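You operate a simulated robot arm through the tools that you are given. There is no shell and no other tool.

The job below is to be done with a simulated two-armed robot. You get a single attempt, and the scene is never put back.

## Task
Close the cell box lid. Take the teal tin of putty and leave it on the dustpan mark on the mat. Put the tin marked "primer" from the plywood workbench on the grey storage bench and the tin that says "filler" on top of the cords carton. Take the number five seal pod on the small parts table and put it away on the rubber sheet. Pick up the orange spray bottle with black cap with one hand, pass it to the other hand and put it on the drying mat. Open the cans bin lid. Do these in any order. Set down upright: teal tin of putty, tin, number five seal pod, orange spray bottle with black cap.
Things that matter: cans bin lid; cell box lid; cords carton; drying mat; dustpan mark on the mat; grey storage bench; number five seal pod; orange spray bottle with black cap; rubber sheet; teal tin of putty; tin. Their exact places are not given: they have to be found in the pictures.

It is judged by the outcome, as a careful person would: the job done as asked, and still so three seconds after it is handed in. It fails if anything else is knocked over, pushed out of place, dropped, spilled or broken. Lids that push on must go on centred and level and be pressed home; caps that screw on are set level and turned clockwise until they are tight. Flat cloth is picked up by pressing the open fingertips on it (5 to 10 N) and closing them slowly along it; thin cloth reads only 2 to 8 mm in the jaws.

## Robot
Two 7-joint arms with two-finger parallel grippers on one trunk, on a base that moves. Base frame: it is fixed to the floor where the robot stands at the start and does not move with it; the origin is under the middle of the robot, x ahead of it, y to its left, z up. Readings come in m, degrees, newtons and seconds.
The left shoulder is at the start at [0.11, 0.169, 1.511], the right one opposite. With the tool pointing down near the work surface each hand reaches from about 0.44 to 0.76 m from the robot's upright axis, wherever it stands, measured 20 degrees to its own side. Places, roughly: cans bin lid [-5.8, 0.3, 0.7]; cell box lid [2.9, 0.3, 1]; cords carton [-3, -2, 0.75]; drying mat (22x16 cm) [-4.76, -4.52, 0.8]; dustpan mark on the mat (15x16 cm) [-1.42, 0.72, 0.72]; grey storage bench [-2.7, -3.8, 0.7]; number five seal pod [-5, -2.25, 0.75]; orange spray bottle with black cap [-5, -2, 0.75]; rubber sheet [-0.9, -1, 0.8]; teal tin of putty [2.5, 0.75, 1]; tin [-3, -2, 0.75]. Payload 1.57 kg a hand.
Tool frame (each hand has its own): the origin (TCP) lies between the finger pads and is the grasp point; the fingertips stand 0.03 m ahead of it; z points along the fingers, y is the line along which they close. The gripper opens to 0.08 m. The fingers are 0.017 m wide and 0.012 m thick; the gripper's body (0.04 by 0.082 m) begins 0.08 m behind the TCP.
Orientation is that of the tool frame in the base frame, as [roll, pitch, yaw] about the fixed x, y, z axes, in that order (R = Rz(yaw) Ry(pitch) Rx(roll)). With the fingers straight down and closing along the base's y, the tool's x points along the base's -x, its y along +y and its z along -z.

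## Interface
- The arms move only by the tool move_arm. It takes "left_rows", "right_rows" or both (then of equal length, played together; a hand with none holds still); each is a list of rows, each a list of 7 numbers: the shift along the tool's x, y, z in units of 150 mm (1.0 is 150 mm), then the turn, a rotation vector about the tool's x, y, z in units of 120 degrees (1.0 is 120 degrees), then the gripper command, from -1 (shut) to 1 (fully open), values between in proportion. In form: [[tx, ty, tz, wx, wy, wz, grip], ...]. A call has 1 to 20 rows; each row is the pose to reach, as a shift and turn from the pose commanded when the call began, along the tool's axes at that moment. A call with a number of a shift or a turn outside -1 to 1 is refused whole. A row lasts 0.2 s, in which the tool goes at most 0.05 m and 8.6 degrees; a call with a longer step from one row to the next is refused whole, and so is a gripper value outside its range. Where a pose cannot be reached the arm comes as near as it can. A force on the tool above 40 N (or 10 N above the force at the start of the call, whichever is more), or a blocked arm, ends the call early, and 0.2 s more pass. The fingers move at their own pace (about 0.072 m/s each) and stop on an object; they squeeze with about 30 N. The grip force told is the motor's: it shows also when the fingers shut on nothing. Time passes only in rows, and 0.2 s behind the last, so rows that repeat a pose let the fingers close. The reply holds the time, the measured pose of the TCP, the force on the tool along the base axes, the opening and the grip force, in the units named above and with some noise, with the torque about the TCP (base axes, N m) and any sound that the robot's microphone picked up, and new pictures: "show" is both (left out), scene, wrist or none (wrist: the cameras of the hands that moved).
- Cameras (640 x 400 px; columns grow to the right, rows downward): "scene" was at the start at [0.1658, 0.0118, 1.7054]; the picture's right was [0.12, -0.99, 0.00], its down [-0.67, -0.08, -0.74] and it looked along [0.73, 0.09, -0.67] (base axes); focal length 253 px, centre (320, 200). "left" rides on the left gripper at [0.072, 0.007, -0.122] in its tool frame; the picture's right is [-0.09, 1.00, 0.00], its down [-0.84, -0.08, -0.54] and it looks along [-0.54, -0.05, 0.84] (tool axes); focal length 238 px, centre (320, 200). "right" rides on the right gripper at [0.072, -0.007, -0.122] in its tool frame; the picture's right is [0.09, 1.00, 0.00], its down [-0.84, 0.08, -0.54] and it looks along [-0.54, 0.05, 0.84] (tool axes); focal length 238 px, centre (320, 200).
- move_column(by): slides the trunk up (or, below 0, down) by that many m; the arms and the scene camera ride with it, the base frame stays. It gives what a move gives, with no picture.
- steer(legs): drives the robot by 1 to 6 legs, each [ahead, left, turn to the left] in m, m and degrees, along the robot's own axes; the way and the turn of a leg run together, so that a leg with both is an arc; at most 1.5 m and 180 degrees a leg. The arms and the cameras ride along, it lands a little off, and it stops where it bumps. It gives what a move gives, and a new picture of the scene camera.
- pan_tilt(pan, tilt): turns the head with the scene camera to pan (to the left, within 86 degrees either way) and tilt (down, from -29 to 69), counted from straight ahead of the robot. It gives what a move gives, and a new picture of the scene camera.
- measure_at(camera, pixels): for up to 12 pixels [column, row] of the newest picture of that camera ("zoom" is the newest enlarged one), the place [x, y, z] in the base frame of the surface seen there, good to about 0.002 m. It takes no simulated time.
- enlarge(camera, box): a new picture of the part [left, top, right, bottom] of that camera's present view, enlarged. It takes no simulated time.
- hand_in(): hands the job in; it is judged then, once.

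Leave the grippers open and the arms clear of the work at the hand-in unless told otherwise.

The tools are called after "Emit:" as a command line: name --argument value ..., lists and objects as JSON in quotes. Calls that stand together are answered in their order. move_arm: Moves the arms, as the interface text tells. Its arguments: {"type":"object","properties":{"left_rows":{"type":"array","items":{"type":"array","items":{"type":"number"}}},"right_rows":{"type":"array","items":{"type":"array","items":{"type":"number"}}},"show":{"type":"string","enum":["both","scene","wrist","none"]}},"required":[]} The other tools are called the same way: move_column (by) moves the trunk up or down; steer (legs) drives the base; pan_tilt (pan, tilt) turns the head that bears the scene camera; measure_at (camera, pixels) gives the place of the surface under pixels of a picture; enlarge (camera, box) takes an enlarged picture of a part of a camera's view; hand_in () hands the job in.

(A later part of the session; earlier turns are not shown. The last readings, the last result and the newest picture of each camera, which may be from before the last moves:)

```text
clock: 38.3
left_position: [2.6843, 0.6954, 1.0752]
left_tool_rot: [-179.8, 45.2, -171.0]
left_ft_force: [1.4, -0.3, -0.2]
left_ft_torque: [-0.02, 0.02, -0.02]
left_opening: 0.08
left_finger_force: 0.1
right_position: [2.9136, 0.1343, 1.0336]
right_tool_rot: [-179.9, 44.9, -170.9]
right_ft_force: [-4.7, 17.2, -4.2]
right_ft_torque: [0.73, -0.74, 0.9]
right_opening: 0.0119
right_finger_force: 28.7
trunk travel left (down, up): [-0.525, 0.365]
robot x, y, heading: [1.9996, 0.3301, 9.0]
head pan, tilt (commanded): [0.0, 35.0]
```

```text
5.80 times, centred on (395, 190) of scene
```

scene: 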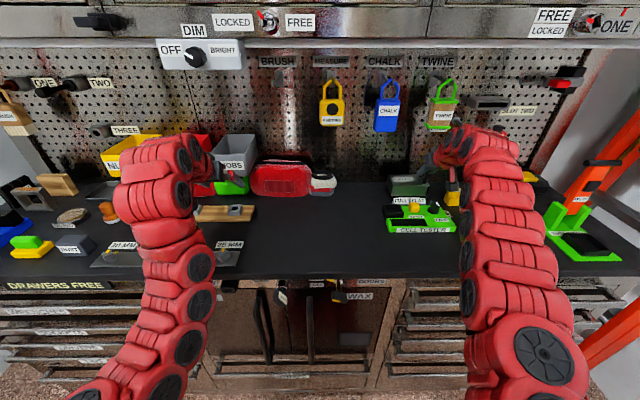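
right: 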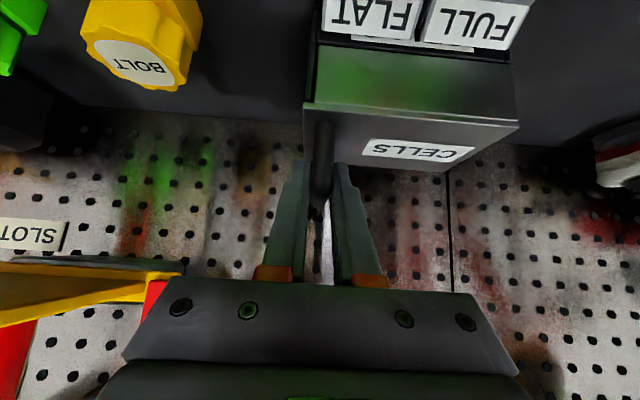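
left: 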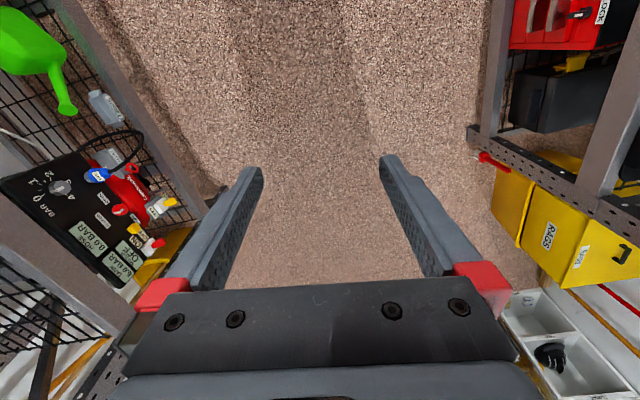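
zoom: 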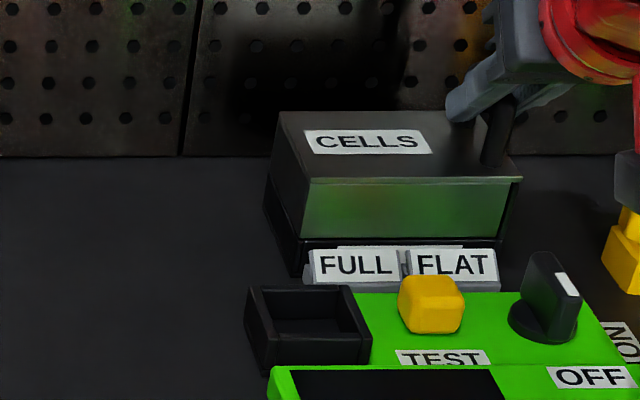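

The cover hit its stop (17 N, no more travel) and now sits squarely over the tray. I'll ease off, open the fingers, and back out along the tool axis.

Emit:
move_arm --right_rows '[[0, 0.02, 0, 0, 0, 0, -1], [0, 0.03, 0, 0, 0, 0, 0.2], [0, 0.03, 0, 0, 0, 0, 0.2], [0, 0.03, 0, 0, 0, 0, 0.2], [-0.05, 0.03, -0.15, 0, 0, 0, 0.2], [-0.15, 0.03, -0.35, 0, 0, 0, 0.2], [-0.2, 0.03, -0.55, 0, 0, 0, 0.5]]' --show "both"

Emit:
enlarge --camera "scene" --box '[340, 155, 450, 224]'

```text
clock: 39.9
left_position: [2.6848, 0.6905, 1.0765]
left_tool_rot: [180.0, 45.1, -171.4]
left_ft_force: [-0.5, -0.7, -0.4]
left_ft_torque: [0.02, 0.0, 0.0]
left_opening: 0.0802
left_finger_force: 0.1
right_position: [2.8783, 0.1253, 1.1174]
right_tool_rot: [-180.0, 45.1, -171.2]
right_ft_force: [0.0, 1.2, 0.1]
right_ft_torque: [0.02, -0.04, -0.01]
right_opening: 0.06
right_finger_force: 0.0
trunk travel left (down, up): [-0.525, 0.365]
robot x, y, heading: [2.0035, 0.3279, 9.0]
head pan, tilt (commanded): [0.0, 35.0]
```

scene: 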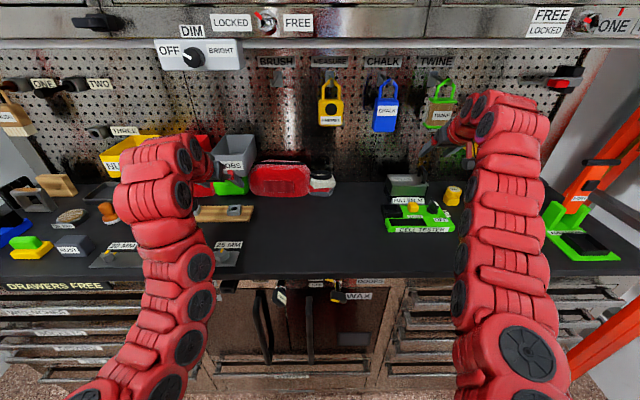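
right: 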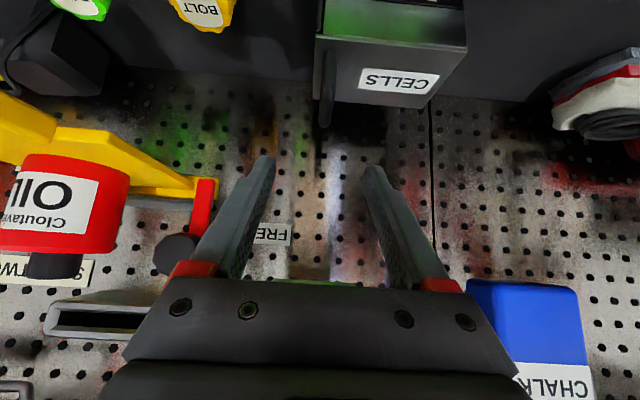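

```text
5.80 times, centred on (395, 190) of scene
```

zoom: 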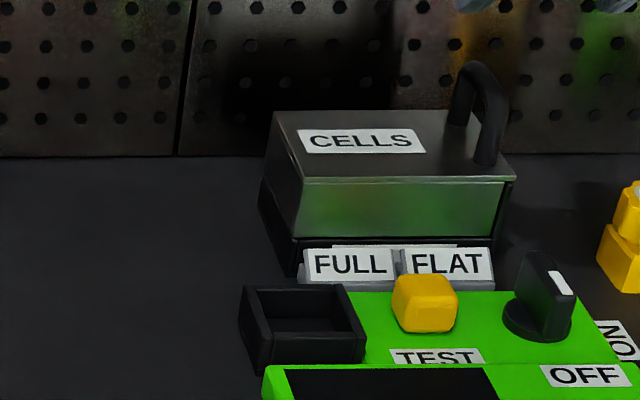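

The lid is closed. I drive straight back 0.3 m to clear the pegboard, then look for the teal tin.

Emit:
steer --legs '[[-0.3, 0.0, 0]]'

Emit:
enlarge --camera "scene" --box '[0, 130, 260, 292]'

```text
clock: 41.9
left_position: [2.3923, 0.6447, 1.077]
left_tool_rot: [-180.0, 45.2, -171.5]
left_ft_force: [0.3, 1.3, 0.0]
left_ft_torque: [-0.01, 0.02, 0.01]
left_opening: 0.0803
left_finger_force: 0.1
right_position: [2.5868, 0.0804, 1.115]
right_tool_rot: [-180.0, 45.0, -171.4]
right_ft_force: [0.0, -0.1, 0.8]
right_ft_torque: [0.0, 0.02, -0.02]
right_opening: 0.0599
right_finger_force: 0.1
trunk travel left (down, up): [-0.525, 0.365]
robot x, y, heading: [1.7096, 0.2834, 8.8]
head pan, tilt (commanded): [0.0, 35.0]
```

scene: 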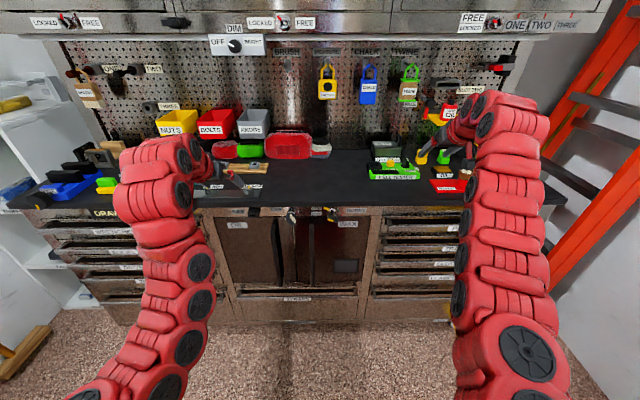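

```text
2.46 times, centred on (130, 211) of scene
```

zoom: 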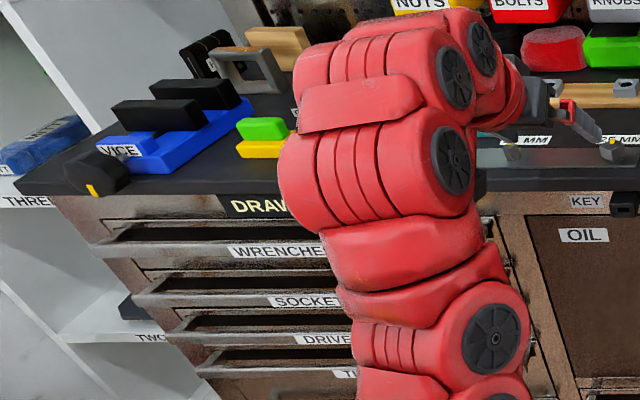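

The left arm hides the tin from the scene camera, so I check the left wrist view.

Emit:
enlarge --camera "left" --box '[0, 0, 640, 400]'

```text
1.00 times, centred on (320, 200) of left (not enlarged: the box is as wide or as high as the picture)
```

zoom: 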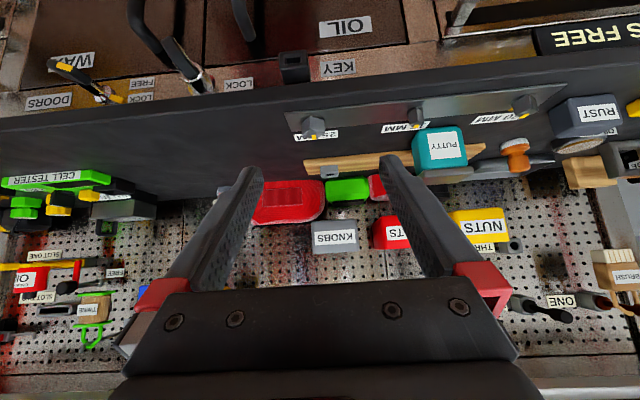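

The PUTTY tin is at (440,148). I enlarge it.

Emit:
enlarge --camera "left" --box '[380, 100, 508, 180]'

```text
5.00 times, centred on (444, 140) of left
```

zoom: 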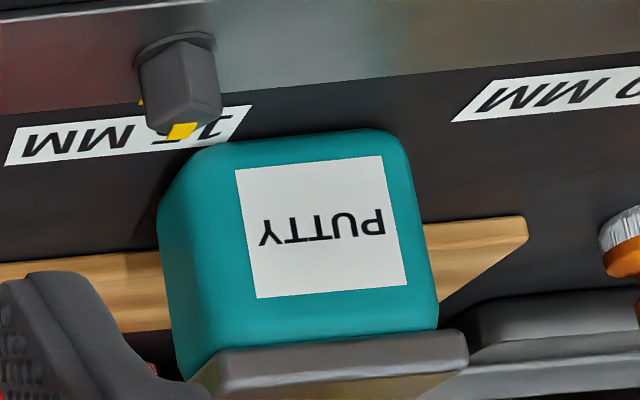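

I measure the tin's edges in this view.

Emit:
measure_at --camera "zoom" --pixels '[[320, 225], [200, 250], [425, 230], [300, 145], [310, 330], [330, 365], [230, 375], [460, 350], [330, 390], [180, 200], [435, 320], [175, 80]]'

```text
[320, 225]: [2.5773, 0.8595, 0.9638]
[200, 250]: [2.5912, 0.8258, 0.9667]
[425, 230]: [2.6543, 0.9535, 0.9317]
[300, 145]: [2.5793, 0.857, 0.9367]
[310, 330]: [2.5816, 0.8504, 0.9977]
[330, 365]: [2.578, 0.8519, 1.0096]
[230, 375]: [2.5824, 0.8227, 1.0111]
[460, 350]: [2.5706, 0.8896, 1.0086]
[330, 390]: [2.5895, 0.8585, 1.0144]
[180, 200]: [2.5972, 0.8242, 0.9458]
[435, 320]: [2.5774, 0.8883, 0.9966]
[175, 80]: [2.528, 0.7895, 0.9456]
```

The tin spans z 0.931 to 1.0145 and is about 67 mm wide. It is square with the bench and centred near (2.61, 0.862). I shift the base so the tin sits 0.8 m ahead of the left hand.

Emit:
steer --legs '[[0, 0.186, 0], [0.165, 0.0, 0]]'

Emit:
enlarge --camera "left" --box '[0, 0, 640, 400]'

```text
clock: 44.5
left_position: [2.5274, 0.8554, 1.0739]
left_tool_rot: [180.0, 45.1, -171.4]
left_ft_force: [0.4, 0.4, -0.1]
left_ft_torque: [-0.02, 0.0, -0.01]
left_opening: 0.0799
left_finger_force: 0.1
right_position: [2.7195, 0.2927, 1.114]
right_tool_rot: [180.0, 45.0, -171.4]
right_ft_force: [0.5, -0.5, -0.5]
right_ft_torque: [-0.01, -0.03, 0.04]
right_opening: 0.06
right_finger_force: 0.1
trunk travel left (down, up): [-0.525, 0.365]
robot x, y, heading: [1.8434, 0.4964, 8.8]
head pan, tilt (commanded): [0.0, 35.0]
```

scene: 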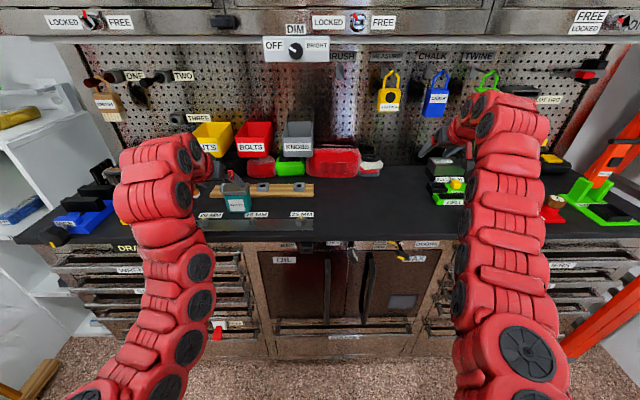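

```text
1.00 times, centred on (320, 200) of left (not enlarged: the box is as wide or as high as the picture)
```

zoom: 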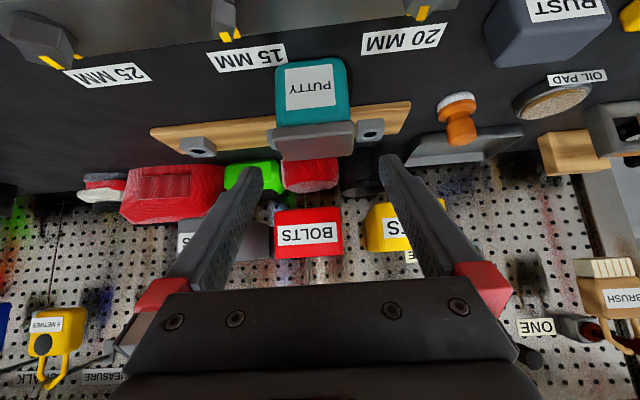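

The tin is in view in both pictures. I measure its lid corners on the left-hand zoom.

Emit:
measure_at --camera "zoom" --pixels '[[272, 135], [352, 128], [276, 155], [350, 150], [312, 142], [310, 90], [278, 90], [346, 85], [312, 64], [312, 120]]'

Emit:
enlarge --camera "scene" --box '[200, 165, 280, 215]'

```text
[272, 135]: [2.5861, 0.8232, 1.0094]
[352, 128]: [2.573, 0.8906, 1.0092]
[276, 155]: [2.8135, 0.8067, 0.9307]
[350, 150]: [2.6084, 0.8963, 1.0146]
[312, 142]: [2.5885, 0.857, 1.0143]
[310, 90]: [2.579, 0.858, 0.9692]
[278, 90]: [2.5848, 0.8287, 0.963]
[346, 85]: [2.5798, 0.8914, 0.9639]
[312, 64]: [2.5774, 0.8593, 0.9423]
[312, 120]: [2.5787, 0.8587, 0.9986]
```

```text
8.00 times, centred on (240, 190) of scene
```

zoom: 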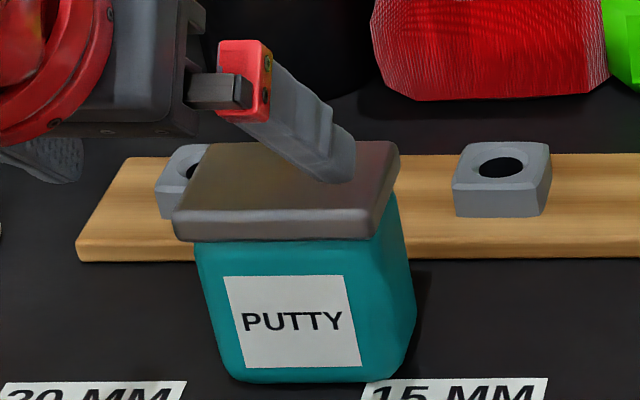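

I measure the lid's back corners and the body from the scene zoom.

Emit:
measure_at --camera "zoom" --pixels '[[215, 148], [393, 148], [178, 218], [372, 215], [205, 300], [405, 290], [240, 375], [380, 375], [230, 180], [300, 225], [300, 290]]'

```text
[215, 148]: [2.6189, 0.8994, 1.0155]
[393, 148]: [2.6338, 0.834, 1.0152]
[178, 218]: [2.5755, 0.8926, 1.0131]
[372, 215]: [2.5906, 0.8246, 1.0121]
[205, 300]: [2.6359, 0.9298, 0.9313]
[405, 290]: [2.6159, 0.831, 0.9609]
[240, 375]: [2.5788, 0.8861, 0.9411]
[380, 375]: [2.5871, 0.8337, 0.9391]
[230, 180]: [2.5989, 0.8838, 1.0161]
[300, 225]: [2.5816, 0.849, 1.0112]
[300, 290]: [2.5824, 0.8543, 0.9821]
```

The lid is about 70 × 47 mm, yawed about 12.5°, and centred at (2.605, 0.863) with its top at 1.0155. I align the left hand's yaw and move partway in along the tool axis before checking.

Emit:
move_arm --left_rows '[[-0.03, -0.029, 0.1, -0.012, 0, -0.012, 1], [-0.055, -0.029, 0.2, -0.023, 0, -0.023, 1], [-0.055, -0.029, 0.3, -0.023, 0, -0.023, 1]]' --show "both"

Emit:
enlarge --camera "scene" --box '[200, 165, 280, 215]'

```text
clock: 45.3
left_position: [2.5634, 0.8573, 1.0509]
left_tool_rot: [-179.9, 45.2, -167.5]
left_ft_force: [0.2, -0.4, 1.3]
left_ft_torque: [0.02, -0.04, -0.05]
left_opening: 0.0796
left_finger_force: 0.1
right_position: [2.7201, 0.2899, 1.1144]
right_tool_rot: [180.0, 45.0, -171.2]
right_ft_force: [0.8, 0.0, -1.0]
right_ft_torque: [0.05, -0.01, -0.06]
right_opening: 0.0598
right_finger_force: 0.0
trunk travel left (down, up): [-0.525, 0.365]
robot x, y, heading: [1.8439, 0.4928, 8.6]
head pan, tilt (commanded): [0.0, 35.0]
```

scene: 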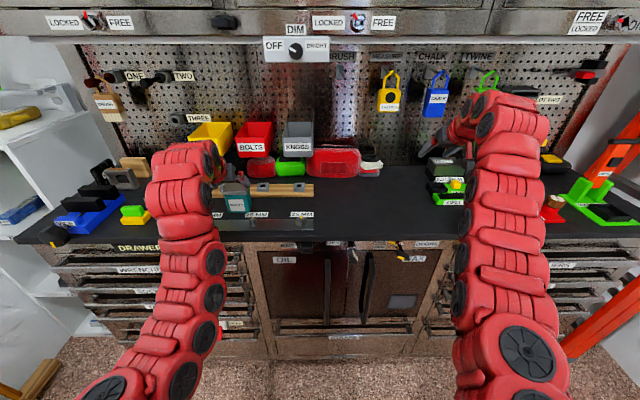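
left: 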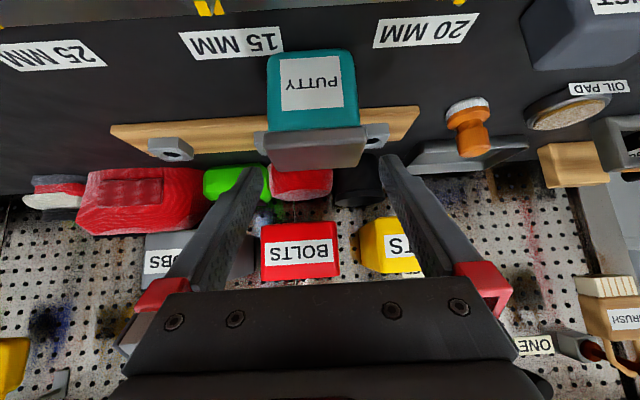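

```text
8.00 times, centred on (240, 190) of scene
```

zoom: 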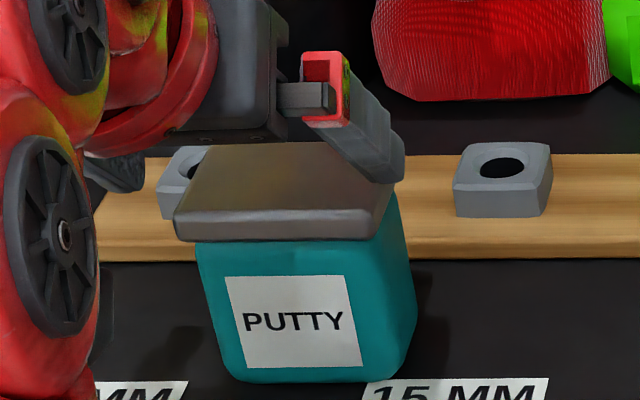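

The lid sits slightly to one side between the fingers. I enlarge the left view to centre it accurately.

Emit:
enlarge --camera "left" --box '[224, 90, 416, 210]'

```text
3.33 times, centred on (320, 150) of left
```

zoom: 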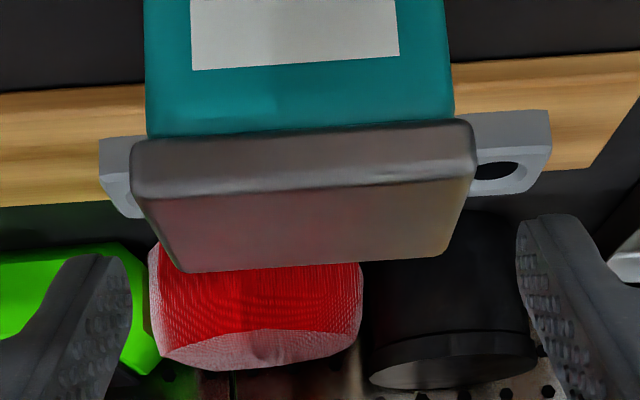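

Emit:
measure_at --camera "zoom" --pixels '[[140, 205], [465, 185], [190, 268], [435, 250], [310, 225], [135, 160], [470, 145], [100, 290], [535, 240], [150, 110], [450, 90]]'

```text
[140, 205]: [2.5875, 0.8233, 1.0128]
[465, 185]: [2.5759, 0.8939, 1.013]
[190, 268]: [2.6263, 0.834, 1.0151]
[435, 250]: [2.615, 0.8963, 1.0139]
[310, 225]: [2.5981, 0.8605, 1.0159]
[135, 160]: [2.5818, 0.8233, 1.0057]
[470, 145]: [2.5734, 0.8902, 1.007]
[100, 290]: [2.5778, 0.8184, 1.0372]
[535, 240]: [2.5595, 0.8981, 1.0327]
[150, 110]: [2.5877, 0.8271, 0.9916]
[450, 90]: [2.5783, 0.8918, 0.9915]
```

The lid edges give a yaw of about 9.5°, a width of 71 mm, and a centre at (2.602, 0.862). I correct yaw and lateral position first, then check before advancing.

Emit:
move_arm --left_rows '[[0, -0.015, 0.0, 0.009, 0, 0.009, 1], [0.0, -0.025, 0.03, 0.0177, 0, 0.0177, 1], [0.003, -0.025, 0.08, 0.0177, 0, 0.0177, 1], [0.003, -0.025, 0.08, 0.0177, 0, 0.0177, 1]]' --show "none"

Emit:
enlarge --camera "left" --box '[224, 90, 416, 210]'

```text
clock: 46.3
left_position: [2.5735, 0.8554, 1.0421]
left_tool_rot: [180.0, 45.2, -170.5]
left_ft_force: [-1.0, -0.8, -0.7]
left_ft_torque: [-0.01, -0.02, 0.03]
left_opening: 0.0799
left_finger_force: 0.1
right_position: [2.7191, 0.291, 1.1153]
right_tool_rot: [179.9, 45.1, -171.3]
right_ft_force: [0.1, -0.2, -0.2]
right_ft_torque: [-0.03, -0.02, -0.03]
right_opening: 0.0603
right_finger_force: 0.0
trunk travel left (down, up): [-0.525, 0.365]
robot x, y, heading: [1.8392, 0.4968, 8.4]
head pan, tilt (commanded): [0.0, 35.0]
```

```text
3.33 times, centred on (320, 150) of left
```

zoom: 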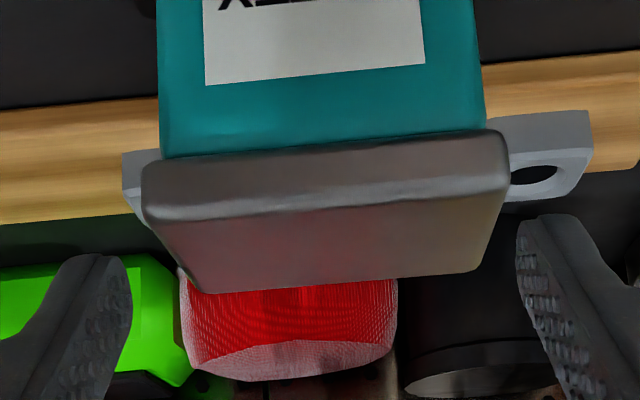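

The lid is now centred (columns 142–510 between finger edges 132–515) and parallel to the jaws. I advance the last 45 mm.

Emit:
move_arm --left_rows '[[0.005, 0.003, 0.08, 0, 0, 0, 1], [0.01, 0.004, 0.16, 0, 0, 0, 1], [0.015, 0.004, 0.24, 0, 0, 0, 1], [0.018, 0.004, 0.3, 0, 0, 0, 1]]' --show "wrist"

Emit:
enlarge --camera "scene" --box '[200, 165, 280, 215]'

```text
clock: 47.3
left_position: [2.6038, 0.8608, 1.0094]
left_tool_rot: [-179.9, 45.2, -170.5]
left_ft_force: [-1.1, 0.1, 0.4]
left_ft_torque: [-0.03, 0.02, 0.01]
left_opening: 0.08
left_finger_force: 0.0
right_position: [2.7203, 0.2922, 1.1151]
right_tool_rot: [180.0, 45.0, -171.3]
right_ft_force: [0.2, 0.1, -0.1]
right_ft_torque: [0.01, 0.02, 0.0]
right_opening: 0.06
right_finger_force: 0.0
trunk travel left (down, up): [-0.525, 0.365]
robot x, y, heading: [1.8431, 0.4912, 8.7]
head pan, tilt (commanded): [0.0, 35.0]
```

left: 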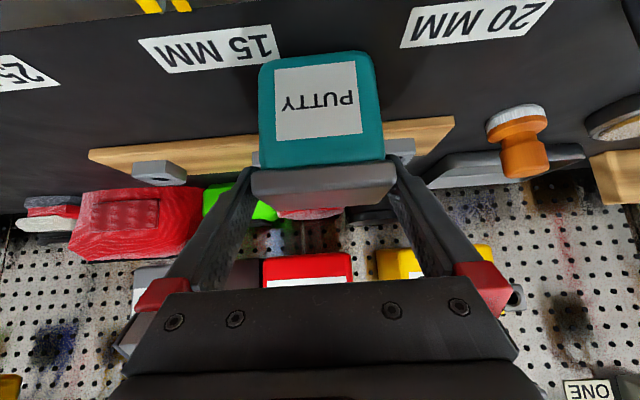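

```text
8.00 times, centred on (240, 190) of scene
```

zoom: 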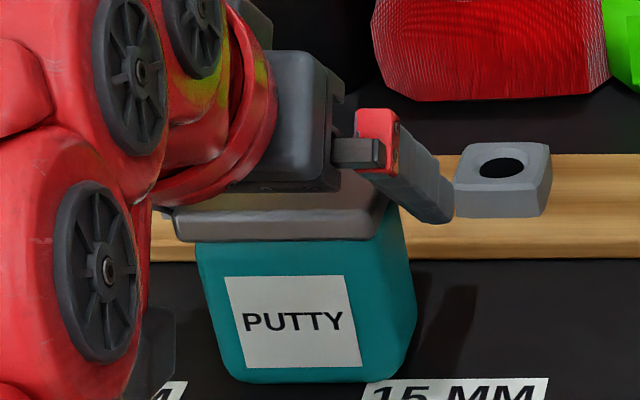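

The fingers straddle the lid, so I close.

Emit:
move_arm --left_rows '[[0, 0, 0, 0, 0, 0, 0.8], [0, 0, 0, 0, 0, 0, 0.5], [0, 0, 0, 0, 0, 0, -1], [0, 0, 0, 0, 0, 0, -1]]' --show "none"

Emit:
enlarge --camera "scene" --box '[200, 165, 280, 215]'

```text
clock: 48.3
left_position: [2.6035, 0.8598, 1.009]
left_tool_rot: [179.9, 45.3, -170.7]
left_ft_force: [0.9, 1.3, 0.1]
left_ft_torque: [0.04, -0.06, 0.0]
left_opening: 0.0716
left_finger_force: 30.1
right_position: [2.719, 0.2919, 1.1149]
right_tool_rot: [180.0, 45.1, -171.3]
right_ft_force: [0.1, 0.3, -0.1]
right_ft_torque: [-0.02, 0.02, -0.01]
right_opening: 0.0599
right_finger_force: 0.0
trunk travel left (down, up): [-0.525, 0.365]
robot x, y, heading: [1.8419, 0.4924, 8.7]
head pan, tilt (commanded): [0.0, 35.0]
```

```text
8.00 times, centred on (240, 190) of scene
```

zoom: 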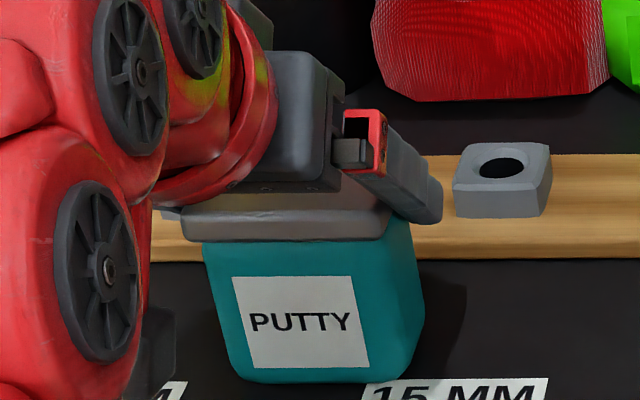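

The tin is held at 71.6 mm with 30 N. I lift straight up 6 cm.

Emit:
move_arm --left_rows '[[-0.05, 0, -0.05, 0, 0, 0, -1], [-0.12, 0, -0.12, 0, 0, 0, -1], [-0.2, 0, -0.2, 0, 0, 0, -1], [-0.283, 0, -0.283, 0, 0, 0, -1]]' --show "both"

```text
clock: 49.3
left_position: [2.6041, 0.8607, 1.0694]
left_tool_rot: [-179.9, 45.1, -170.5]
left_ft_force: [0.0, 0.0, -1.5]
left_ft_torque: [-0.01, 0.03, -0.01]
left_opening: 0.0715
left_finger_force: 30.3
right_position: [2.7192, 0.2907, 1.1151]
right_tool_rot: [179.9, 45.0, -171.3]
right_ft_force: [0.0, -0.7, 0.1]
right_ft_torque: [0.0, -0.01, -0.01]
right_opening: 0.06
right_finger_force: 0.0
trunk travel left (down, up): [-0.525, 0.365]
robot x, y, heading: [1.8411, 0.4956, 8.7]
head pan, tilt (commanded): [0.0, 35.0]
```

scene: 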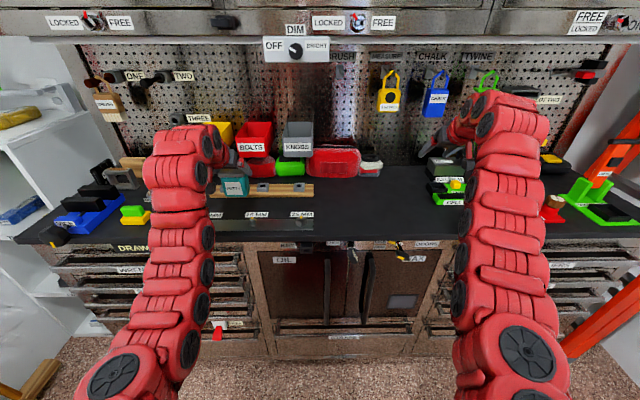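
left: 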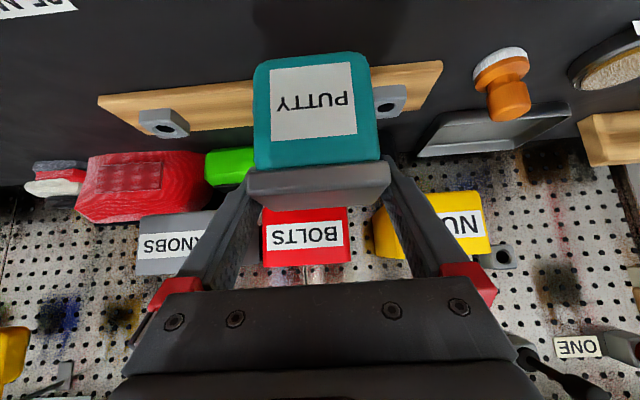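

The tin is held level. I back straight off 0.35 m from the bench and then check the space around for turning.

Emit:
steer --legs '[[-0.35, 0.0, 0]]'

Emit:
pan_tilt --pan 60 --tilt 30

```text
clock: 51.6
left_position: [2.2542, 0.805, 1.0697]
left_tool_rot: [179.9, 45.2, -170.7]
left_ft_force: [-1.0, 0.2, -0.9]
left_ft_torque: [0.01, 0.01, 0.03]
left_opening: 0.0716
left_finger_force: 29.8
right_position: [2.3675, 0.2363, 1.1146]
right_tool_rot: [180.0, 45.0, -171.6]
right_ft_force: [0.4, -0.1, 0.7]
right_ft_torque: [0.02, 0.02, -0.02]
right_opening: 0.0599
right_finger_force: 0.0
trunk travel left (down, up): [-0.525, 0.365]
robot x, y, heading: [1.4936, 0.4383, 8.5]
head pan, tilt (commanded): [0.0, 35.0]
```

scene: 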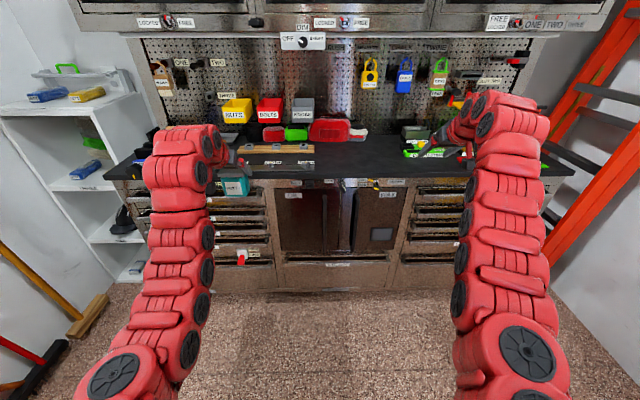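

```text
clock: 52.9
left_position: [2.2535, 0.8046, 1.0685]
left_tool_rot: [180.0, 45.1, -170.7]
left_ft_force: [-0.2, 0.5, -1.6]
left_ft_torque: [0.0, 0.03, 0.0]
left_opening: 0.0717
left_finger_force: 30.3
right_position: [2.3692, 0.236, 1.1143]
right_tool_rot: [-180.0, 44.9, -171.6]
right_ft_force: [-0.2, 1.0, 0.8]
right_ft_torque: [-0.01, 0.02, 0.0]
right_opening: 0.0596
right_finger_force: 0.2
trunk travel left (down, up): [-0.525, 0.365]
robot x, y, heading: [1.4914, 0.4365, 8.7]
head pan, tilt (commanded): [60.0, 30.0]
```

scene: 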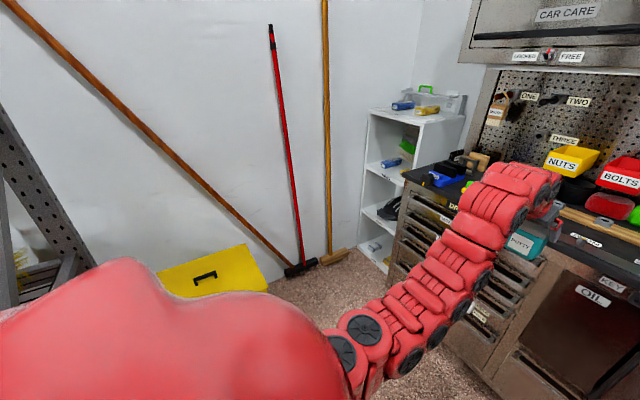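

Emit:
measure_at --camera "scene" --pixels '[[60, 200], [8, 130], [200, 265], [250, 250], [160, 100], [290, 170], [328, 240], [370, 180], [75, 265], [390, 250], [435, 230]]'

Emit:
pan_tilt --pan -60 --tilt 30

```text
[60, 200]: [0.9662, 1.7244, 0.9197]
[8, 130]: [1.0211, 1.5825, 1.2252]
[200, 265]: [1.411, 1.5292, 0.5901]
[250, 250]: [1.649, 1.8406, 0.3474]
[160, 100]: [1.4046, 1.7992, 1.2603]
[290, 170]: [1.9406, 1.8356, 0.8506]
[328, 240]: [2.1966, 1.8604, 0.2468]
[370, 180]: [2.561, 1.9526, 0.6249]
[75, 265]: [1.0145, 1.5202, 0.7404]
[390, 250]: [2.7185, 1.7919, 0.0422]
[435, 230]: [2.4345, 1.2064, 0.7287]
```

```text
clock: 54.9
left_position: [2.2538, 0.8054, 1.0685]
left_tool_rot: [-180.0, 45.1, -170.7]
left_ft_force: [0.1, -0.2, -2.0]
left_ft_torque: [-0.02, 0.02, -0.03]
left_opening: 0.0717
left_finger_force: 29.7
right_position: [2.368, 0.2362, 1.1151]
right_tool_rot: [-180.0, 45.0, -171.5]
right_ft_force: [0.3, 1.2, 0.4]
right_ft_torque: [0.01, -0.03, -0.01]
right_opening: 0.06
right_finger_force: 0.1
trunk travel left (down, up): [-0.525, 0.365]
robot x, y, heading: [1.4931, 0.437, 8.4]
head pan, tilt (commanded): [-60.0, 30.0]
```

scene: 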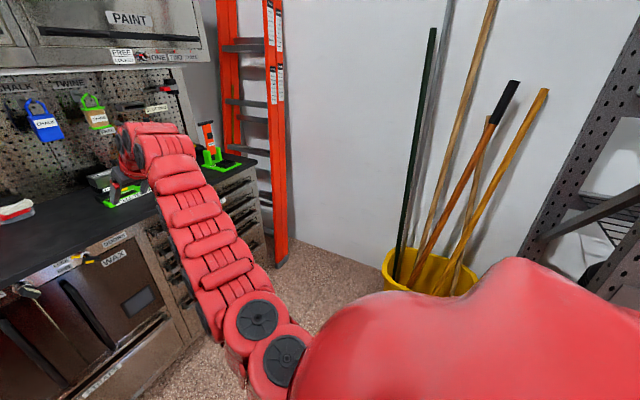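

The free area to my left reaches y ≈ 1.5, and the left rack starts at x < 1.08. I turn left in stages: 75°, a short shift away from the rack, then the rest of the way to face the back of the garage.

Emit:
steer --legs '[[0, 0, 75], [-0.196, -0.384, 0], [0, 0, 96]]'

Emit:
pan_tilt --pan 0 --tilt 20

```text
clock: 64.8
left_position: [1.0432, -0.0347, 1.0685]
left_tool_rot: [-180.0, 45.2, -0.2]
left_ft_force: [0.3, -0.2, -1.4]
left_ft_torque: [-0.03, 0.0, 0.0]
left_opening: 0.0719
left_finger_force: 30.3
right_position: [1.0259, 0.5449, 1.1152]
right_tool_rot: [179.9, 45.0, -1.0]
right_ft_force: [0.3, -0.4, -1.2]
right_ft_torque: [-0.02, 0.01, 0.01]
right_opening: 0.0601
right_finger_force: 0.1
trunk travel left (down, up): [-0.525, 0.365]
robot x, y, heading: [1.8542, 0.1952, 179.1]
head pan, tilt (commanded): [-60.0, 30.0]
```

scene: 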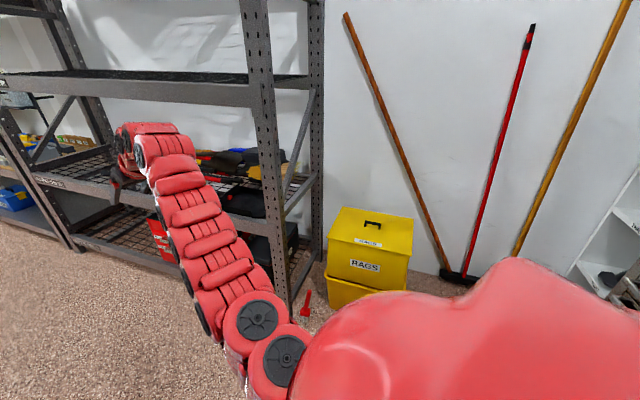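

```text
clock: 66.1
left_position: [1.0427, -0.0333, 1.0694]
left_tool_rot: [179.9, 45.1, -0.4]
left_ft_force: [0.0, -0.5, -2.0]
left_ft_torque: [0.02, 0.01, 0.01]
left_opening: 0.0715
left_finger_force: 29.7
right_position: [1.0264, 0.5461, 1.1149]
right_tool_rot: [180.0, 44.9, -1.2]
right_ft_force: [-0.3, 0.1, -0.5]
right_ft_torque: [-0.01, 0.0, -0.01]
right_opening: 0.0597
right_finger_force: 0.0
trunk travel left (down, up): [-0.525, 0.365]
robot x, y, heading: [1.8575, 0.1974, 178.8]
head pan, tilt (commanded): [0.0, 20.0]
```

scene: 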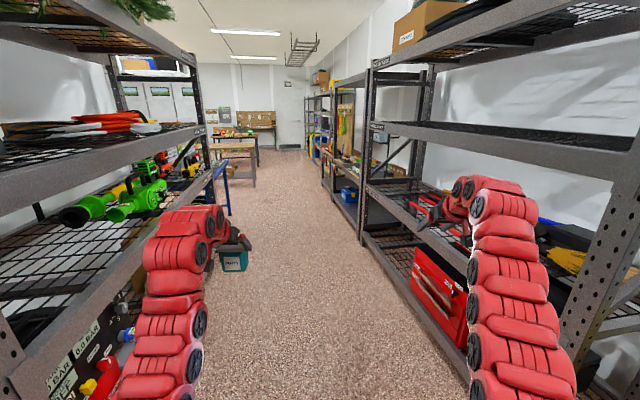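

I now face down the garage at heading 179°. I'll enlarge the centre of the view to see what lies ahead.

Emit:
enlarge --camera "scene" --box '[190, 60, 430, 210]'

Emit:
measure_at --camera "scene" --pixels '[[365, 150], [345, 160], [230, 190], [250, 150], [330, 170], [200, 110], [205, 230], [160, 215], [370, 240], [245, 175], [300, 180], [340, 205]]'

```text
2.67 times, centred on (310, 135) of scene
```

zoom: 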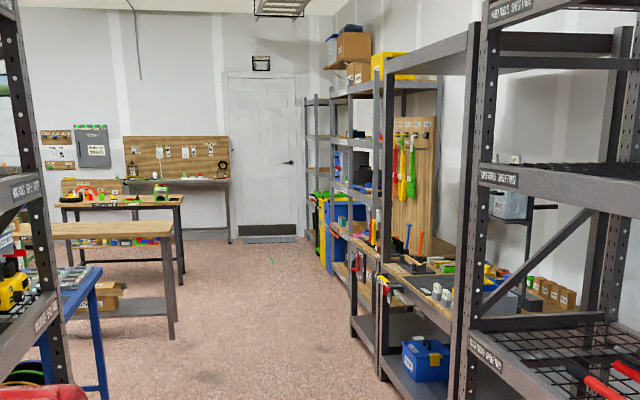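

```text
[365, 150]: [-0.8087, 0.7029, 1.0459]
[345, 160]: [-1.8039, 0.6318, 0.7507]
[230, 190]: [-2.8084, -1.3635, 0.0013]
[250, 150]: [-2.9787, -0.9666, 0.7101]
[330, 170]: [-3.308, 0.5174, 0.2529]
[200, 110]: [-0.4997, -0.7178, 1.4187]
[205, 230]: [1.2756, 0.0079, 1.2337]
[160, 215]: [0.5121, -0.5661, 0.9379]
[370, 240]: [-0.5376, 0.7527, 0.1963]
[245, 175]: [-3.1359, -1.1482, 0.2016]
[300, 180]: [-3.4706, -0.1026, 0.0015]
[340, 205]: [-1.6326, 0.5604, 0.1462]
```

The whole room is yawed about 8.7°, and the aisle centre runs along that direction. I turn to heading 188.7°, shift to the aisle centre, and drive down it.

Emit:
steer --legs '[[0, 0, 9.9], [0, -0.2, 0], [1.5, 0, 0]]'

```text
clock: 75.6
left_position: [-0.4564, -0.2064, 1.0688]
left_tool_rot: [-179.9, 45.1, 9.6]
left_ft_force: [0.5, -0.4, -0.9]
left_ft_torque: [0.02, -0.01, 0.01]
left_opening: 0.0715
left_finger_force: 30.0
right_position: [-0.5728, 0.3633, 1.1144]
right_tool_rot: [180.0, 44.9, 8.7]
right_ft_force: [0.1, -0.4, -0.1]
right_ft_torque: [0.04, 0.01, -0.01]
right_opening: 0.0599
right_finger_force: 0.0
trunk travel left (down, up): [-0.525, 0.365]
robot x, y, heading: [0.305, 0.1621, -171.2]
head pan, tilt (commanded): [0.0, 20.0]
```

scene: 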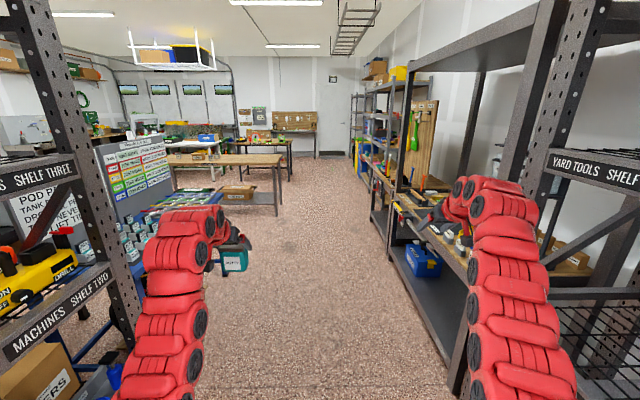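

I pan right to look at the bench that should hold the dustpan mark.

Emit:
pan_tilt --pan -40 --tilt 25

Emit:
enlarge --camera "scene" --box '[0, 50, 320, 250]'

```text
clock: 76.7
left_position: [-0.455, -0.2064, 1.0688]
left_tool_rot: [-180.0, 45.1, 9.4]
left_ft_force: [0.6, -0.1, -1.7]
left_ft_torque: [0.0, -0.01, 0.0]
left_opening: 0.0718
left_finger_force: 30.0
right_position: [-0.5723, 0.3617, 1.1159]
right_tool_rot: [180.0, 45.0, 8.7]
right_ft_force: [0.0, 0.3, 0.1]
right_ft_torque: [0.01, 0.02, 0.01]
right_opening: 0.06
right_finger_force: 0.0
trunk travel left (down, up): [-0.525, 0.365]
robot x, y, heading: [0.3045, 0.1597, -171.4]
head pan, tilt (commanded): [-40.0, 25.0]
```

scene: 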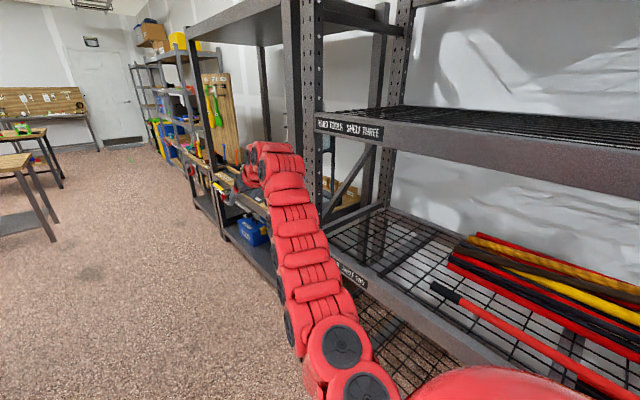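

```text
2.00 times, centred on (160, 150) of scene
```

zoom: 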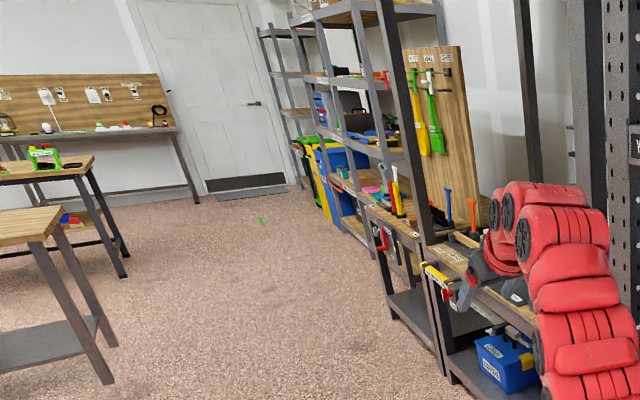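

I measure the bench's posts, top beam and front to know the opening.

Emit:
measure_at --camera "zoom" --pixels '[[398, 60], [418, 200], [450, 370], [440, 300], [395, 280], [600, 100], [530, 100], [440, 150], [450, 245], [380, 200], [340, 100], [430, 260]]'

Emit:
measure_at --camera "scene" --pixels '[[230, 20], [255, 15], [288, 60], [310, 60], [200, 40], [265, 110], [232, 190], [240, 205]]'

```text
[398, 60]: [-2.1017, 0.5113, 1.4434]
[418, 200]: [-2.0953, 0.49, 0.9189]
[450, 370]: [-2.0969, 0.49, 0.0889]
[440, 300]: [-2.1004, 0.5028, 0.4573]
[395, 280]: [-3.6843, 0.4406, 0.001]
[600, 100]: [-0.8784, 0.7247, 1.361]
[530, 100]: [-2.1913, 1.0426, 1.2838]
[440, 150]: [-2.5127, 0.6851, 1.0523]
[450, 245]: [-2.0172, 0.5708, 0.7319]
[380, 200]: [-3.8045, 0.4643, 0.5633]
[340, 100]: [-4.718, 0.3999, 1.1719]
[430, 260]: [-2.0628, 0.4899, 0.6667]
```

```text
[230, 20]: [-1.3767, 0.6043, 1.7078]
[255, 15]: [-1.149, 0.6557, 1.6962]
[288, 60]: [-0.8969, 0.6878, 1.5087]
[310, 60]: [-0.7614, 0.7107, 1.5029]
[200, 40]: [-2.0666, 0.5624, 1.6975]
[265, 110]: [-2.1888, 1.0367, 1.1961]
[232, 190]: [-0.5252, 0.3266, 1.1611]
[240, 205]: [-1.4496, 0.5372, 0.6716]
```

The opening spans between front posts at u ≈ -0.78 and -2.0. So that the right arm clears the near post, I bring both hands closer to the robot's centreline and pull the right one back.

Emit:
move_arm --right_rows '[[0.15, 0.173, -0.038, 0, 0, 0, 0.5], [0.3, 0.347, -0.076, 0, 0, 0, 0.5], [0.45, 0.52, -0.113, 0, 0, 0, 0.5], [0.6, 0.694, -0.151, 0, 0, 0, 0.5], [0.754, 0.867, -0.189, 0, 0, 0, 0.5]]' --left_rows '[[0, -0.133, 0, 0, 0, 0, -1], [0, -0.267, 0, 0, 0, 0, -1], [0, -0.4, 0, 0, 0, 0, -1], [0, -0.533, 0, 0, 0, 0, -1], [0, -0.667, 0, 0, 0, 0, -1]]' --show "none"

Emit:
steer --legs '[[1.2, 0, 0]]'

Emit:
pan_tilt --pan -75 --tilt 35

```text
clock: 77.9
left_position: [-0.4722, -0.1064, 1.0692]
left_tool_rot: [180.0, 45.2, 9.5]
left_ft_force: [-0.1, 0.4, -0.9]
left_ft_torque: [0.01, -0.01, 0.01]
left_opening: 0.0712
left_finger_force: 29.8
right_position: [-0.4534, 0.2479, 1.0553]
right_tool_rot: [-180.0, 45.0, 8.7]
right_ft_force: [0.6, 1.1, 0.2]
right_ft_torque: [-0.02, 0.01, 0.0]
right_opening: 0.0597
right_finger_force: 0.0
trunk travel left (down, up): [-0.525, 0.365]
robot x, y, heading: [0.3056, 0.1606, -171.5]
head pan, tilt (commanded): [-40.0, 25.0]
```

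```text
clock: 84.0
left_position: [-1.6603, -0.3137, 1.0699]
left_tool_rot: [179.9, 45.1, 10.5]
left_ft_force: [0.1, 0.2, -1.0]
left_ft_torque: [0.01, -0.02, 0.0]
left_opening: 0.0715
left_finger_force: 30.2
right_position: [-1.6466, 0.0421, 1.0554]
right_tool_rot: [-180.0, 45.0, 9.7]
right_ft_force: [0.3, 0.8, -0.8]
right_ft_torque: [-0.01, -0.01, 0.02]
right_opening: 0.0598
right_finger_force: 0.1
trunk travel left (down, up): [-0.525, 0.365]
robot x, y, heading: [-0.8905, -0.0308, -170.2]
head pan, tilt (commanded): [-40.0, 25.0]
```

scene: 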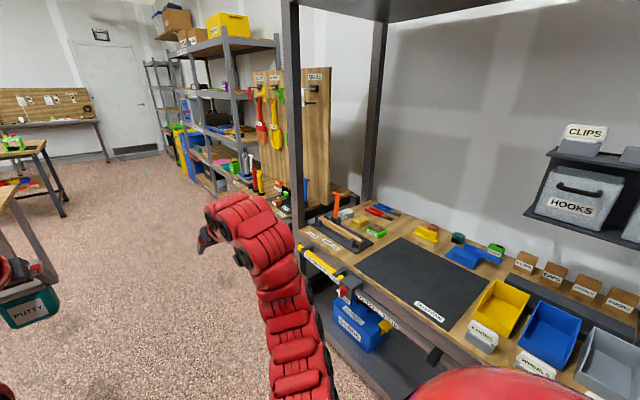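

```text
clock: 85.0
left_position: [-1.6595, -0.3133, 1.0699]
left_tool_rot: [-179.9, 45.1, 10.5]
left_ft_force: [0.5, 0.1, -0.9]
left_ft_torque: [-0.04, 0.02, -0.03]
left_opening: 0.0714
left_finger_force: 29.8
right_position: [-1.6471, 0.0415, 1.0561]
right_tool_rot: [180.0, 44.9, 9.7]
right_ft_force: [-0.3, 0.5, 0.4]
right_ft_torque: [0.04, 0.02, 0.01]
right_opening: 0.0599
right_finger_force: 0.0
trunk travel left (down, up): [-0.525, 0.365]
robot x, y, heading: [-0.8869, -0.0325, -169.9]
head pan, tilt (commanded): [-75.0, 35.0]
```

scene: 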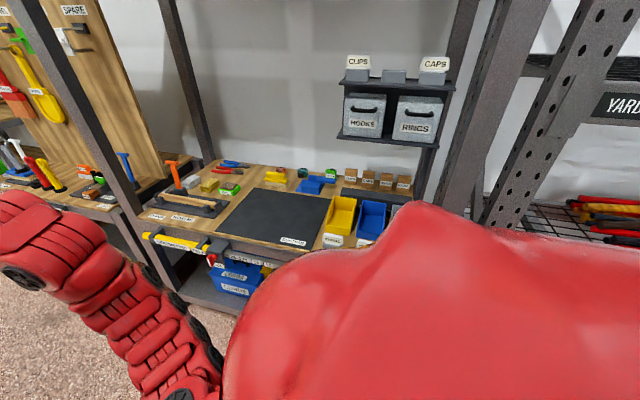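

There is a black mat on the bench with a label at (293,241). I enlarge it.

Emit:
enlarge --camera "scene" --box '[190, 160, 350, 260]'

```text
4.00 times, centred on (270, 210) of scene
```

zoom: 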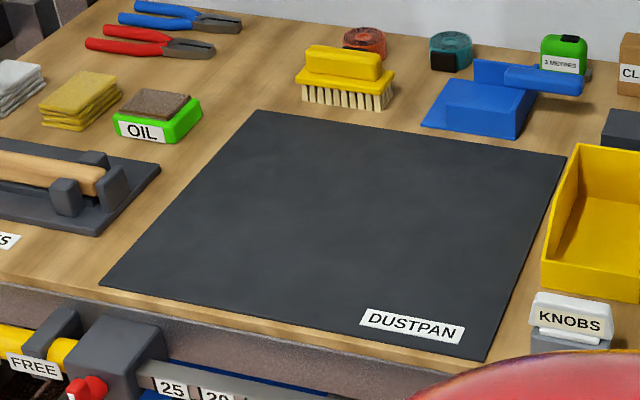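

I measure the mat's corners, the label and the surrounding items.

Emit:
measure_at --camera "zoom" --pixels '[[262, 112], [565, 157], [105, 287], [485, 358], [410, 328], [330, 220], [300, 170], [480, 200], [250, 260], [430, 125], [580, 290]]'

Emit:
enlarge --camera "scene" --box '[210, 180, 338, 260]'

```text
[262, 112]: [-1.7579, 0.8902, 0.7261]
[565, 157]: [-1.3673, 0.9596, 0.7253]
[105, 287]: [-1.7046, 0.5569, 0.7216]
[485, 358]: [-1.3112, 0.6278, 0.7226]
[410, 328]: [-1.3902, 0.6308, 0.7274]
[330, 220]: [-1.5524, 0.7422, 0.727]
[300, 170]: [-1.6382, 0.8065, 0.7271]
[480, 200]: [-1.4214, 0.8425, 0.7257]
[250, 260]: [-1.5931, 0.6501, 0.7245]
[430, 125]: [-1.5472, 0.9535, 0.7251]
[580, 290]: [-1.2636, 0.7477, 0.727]
```

```text
5.00 times, centred on (274, 220) of scene
```

zoom: 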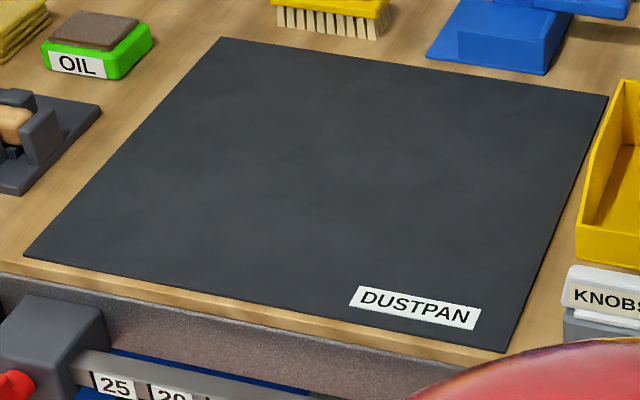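

The mat spans x -1.76 to -1.31. The DUSTPAN label sits at (-1.39, 0.631), with the mark centred just behind it at (-1.42, 0.72), as the brief says. I position the base and turn right to face the bench.

Emit:
steer --legs '[[0.271, -0.032, 0], [0, 0, -91.4]]'

Emit:
pan_tilt --pan 0 --tilt 45

```text
clock: 90.8
left_position: [-1.4322, 0.7289, 1.0699]
left_tool_rot: [179.9, 45.2, -80.4]
left_ft_force: [0.0, 0.3, -1.8]
left_ft_torque: [0.01, 0.01, -0.01]
left_opening: 0.0714
left_finger_force: 30.4
right_position: [-1.0761, 0.7107, 1.0566]
right_tool_rot: [-180.0, 45.0, -81.2]
right_ft_force: [-0.1, 0.2, 0.8]
right_ft_torque: [0.04, 0.02, 0.0]
right_opening: 0.0601
right_finger_force: 0.1
trunk travel left (down, up): [-0.525, 0.365]
robot x, y, heading: [-1.1649, -0.0463, 98.9]
head pan, tilt (commanded): [-75.0, 35.0]
```

scene: 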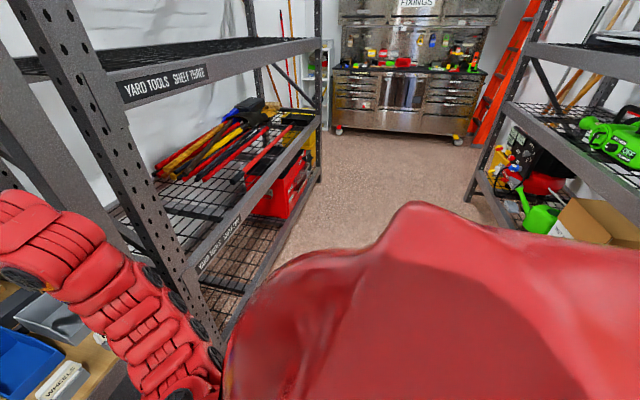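

```text
clock: 92.3
left_position: [-1.432, 0.7303, 1.0699]
left_tool_rot: [179.9, 45.1, -80.4]
left_ft_force: [0.2, -0.3, -0.3]
left_ft_torque: [-0.03, 0.0, 0.01]
left_opening: 0.0714
left_finger_force: 29.7
right_position: [-1.0775, 0.7105, 1.0564]
right_tool_rot: [179.9, 45.1, -81.2]
right_ft_force: [-0.4, -0.5, 0.2]
right_ft_torque: [-0.04, -0.02, 0.01]
right_opening: 0.0601
right_finger_force: 0.1
trunk travel left (down, up): [-0.525, 0.365]
robot x, y, heading: [-1.1656, -0.0461, 98.6]
head pan, tilt (commanded): [0.0, 45.0]
```

scene: 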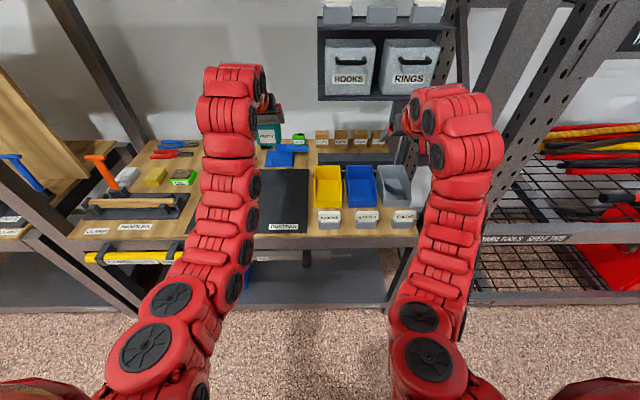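

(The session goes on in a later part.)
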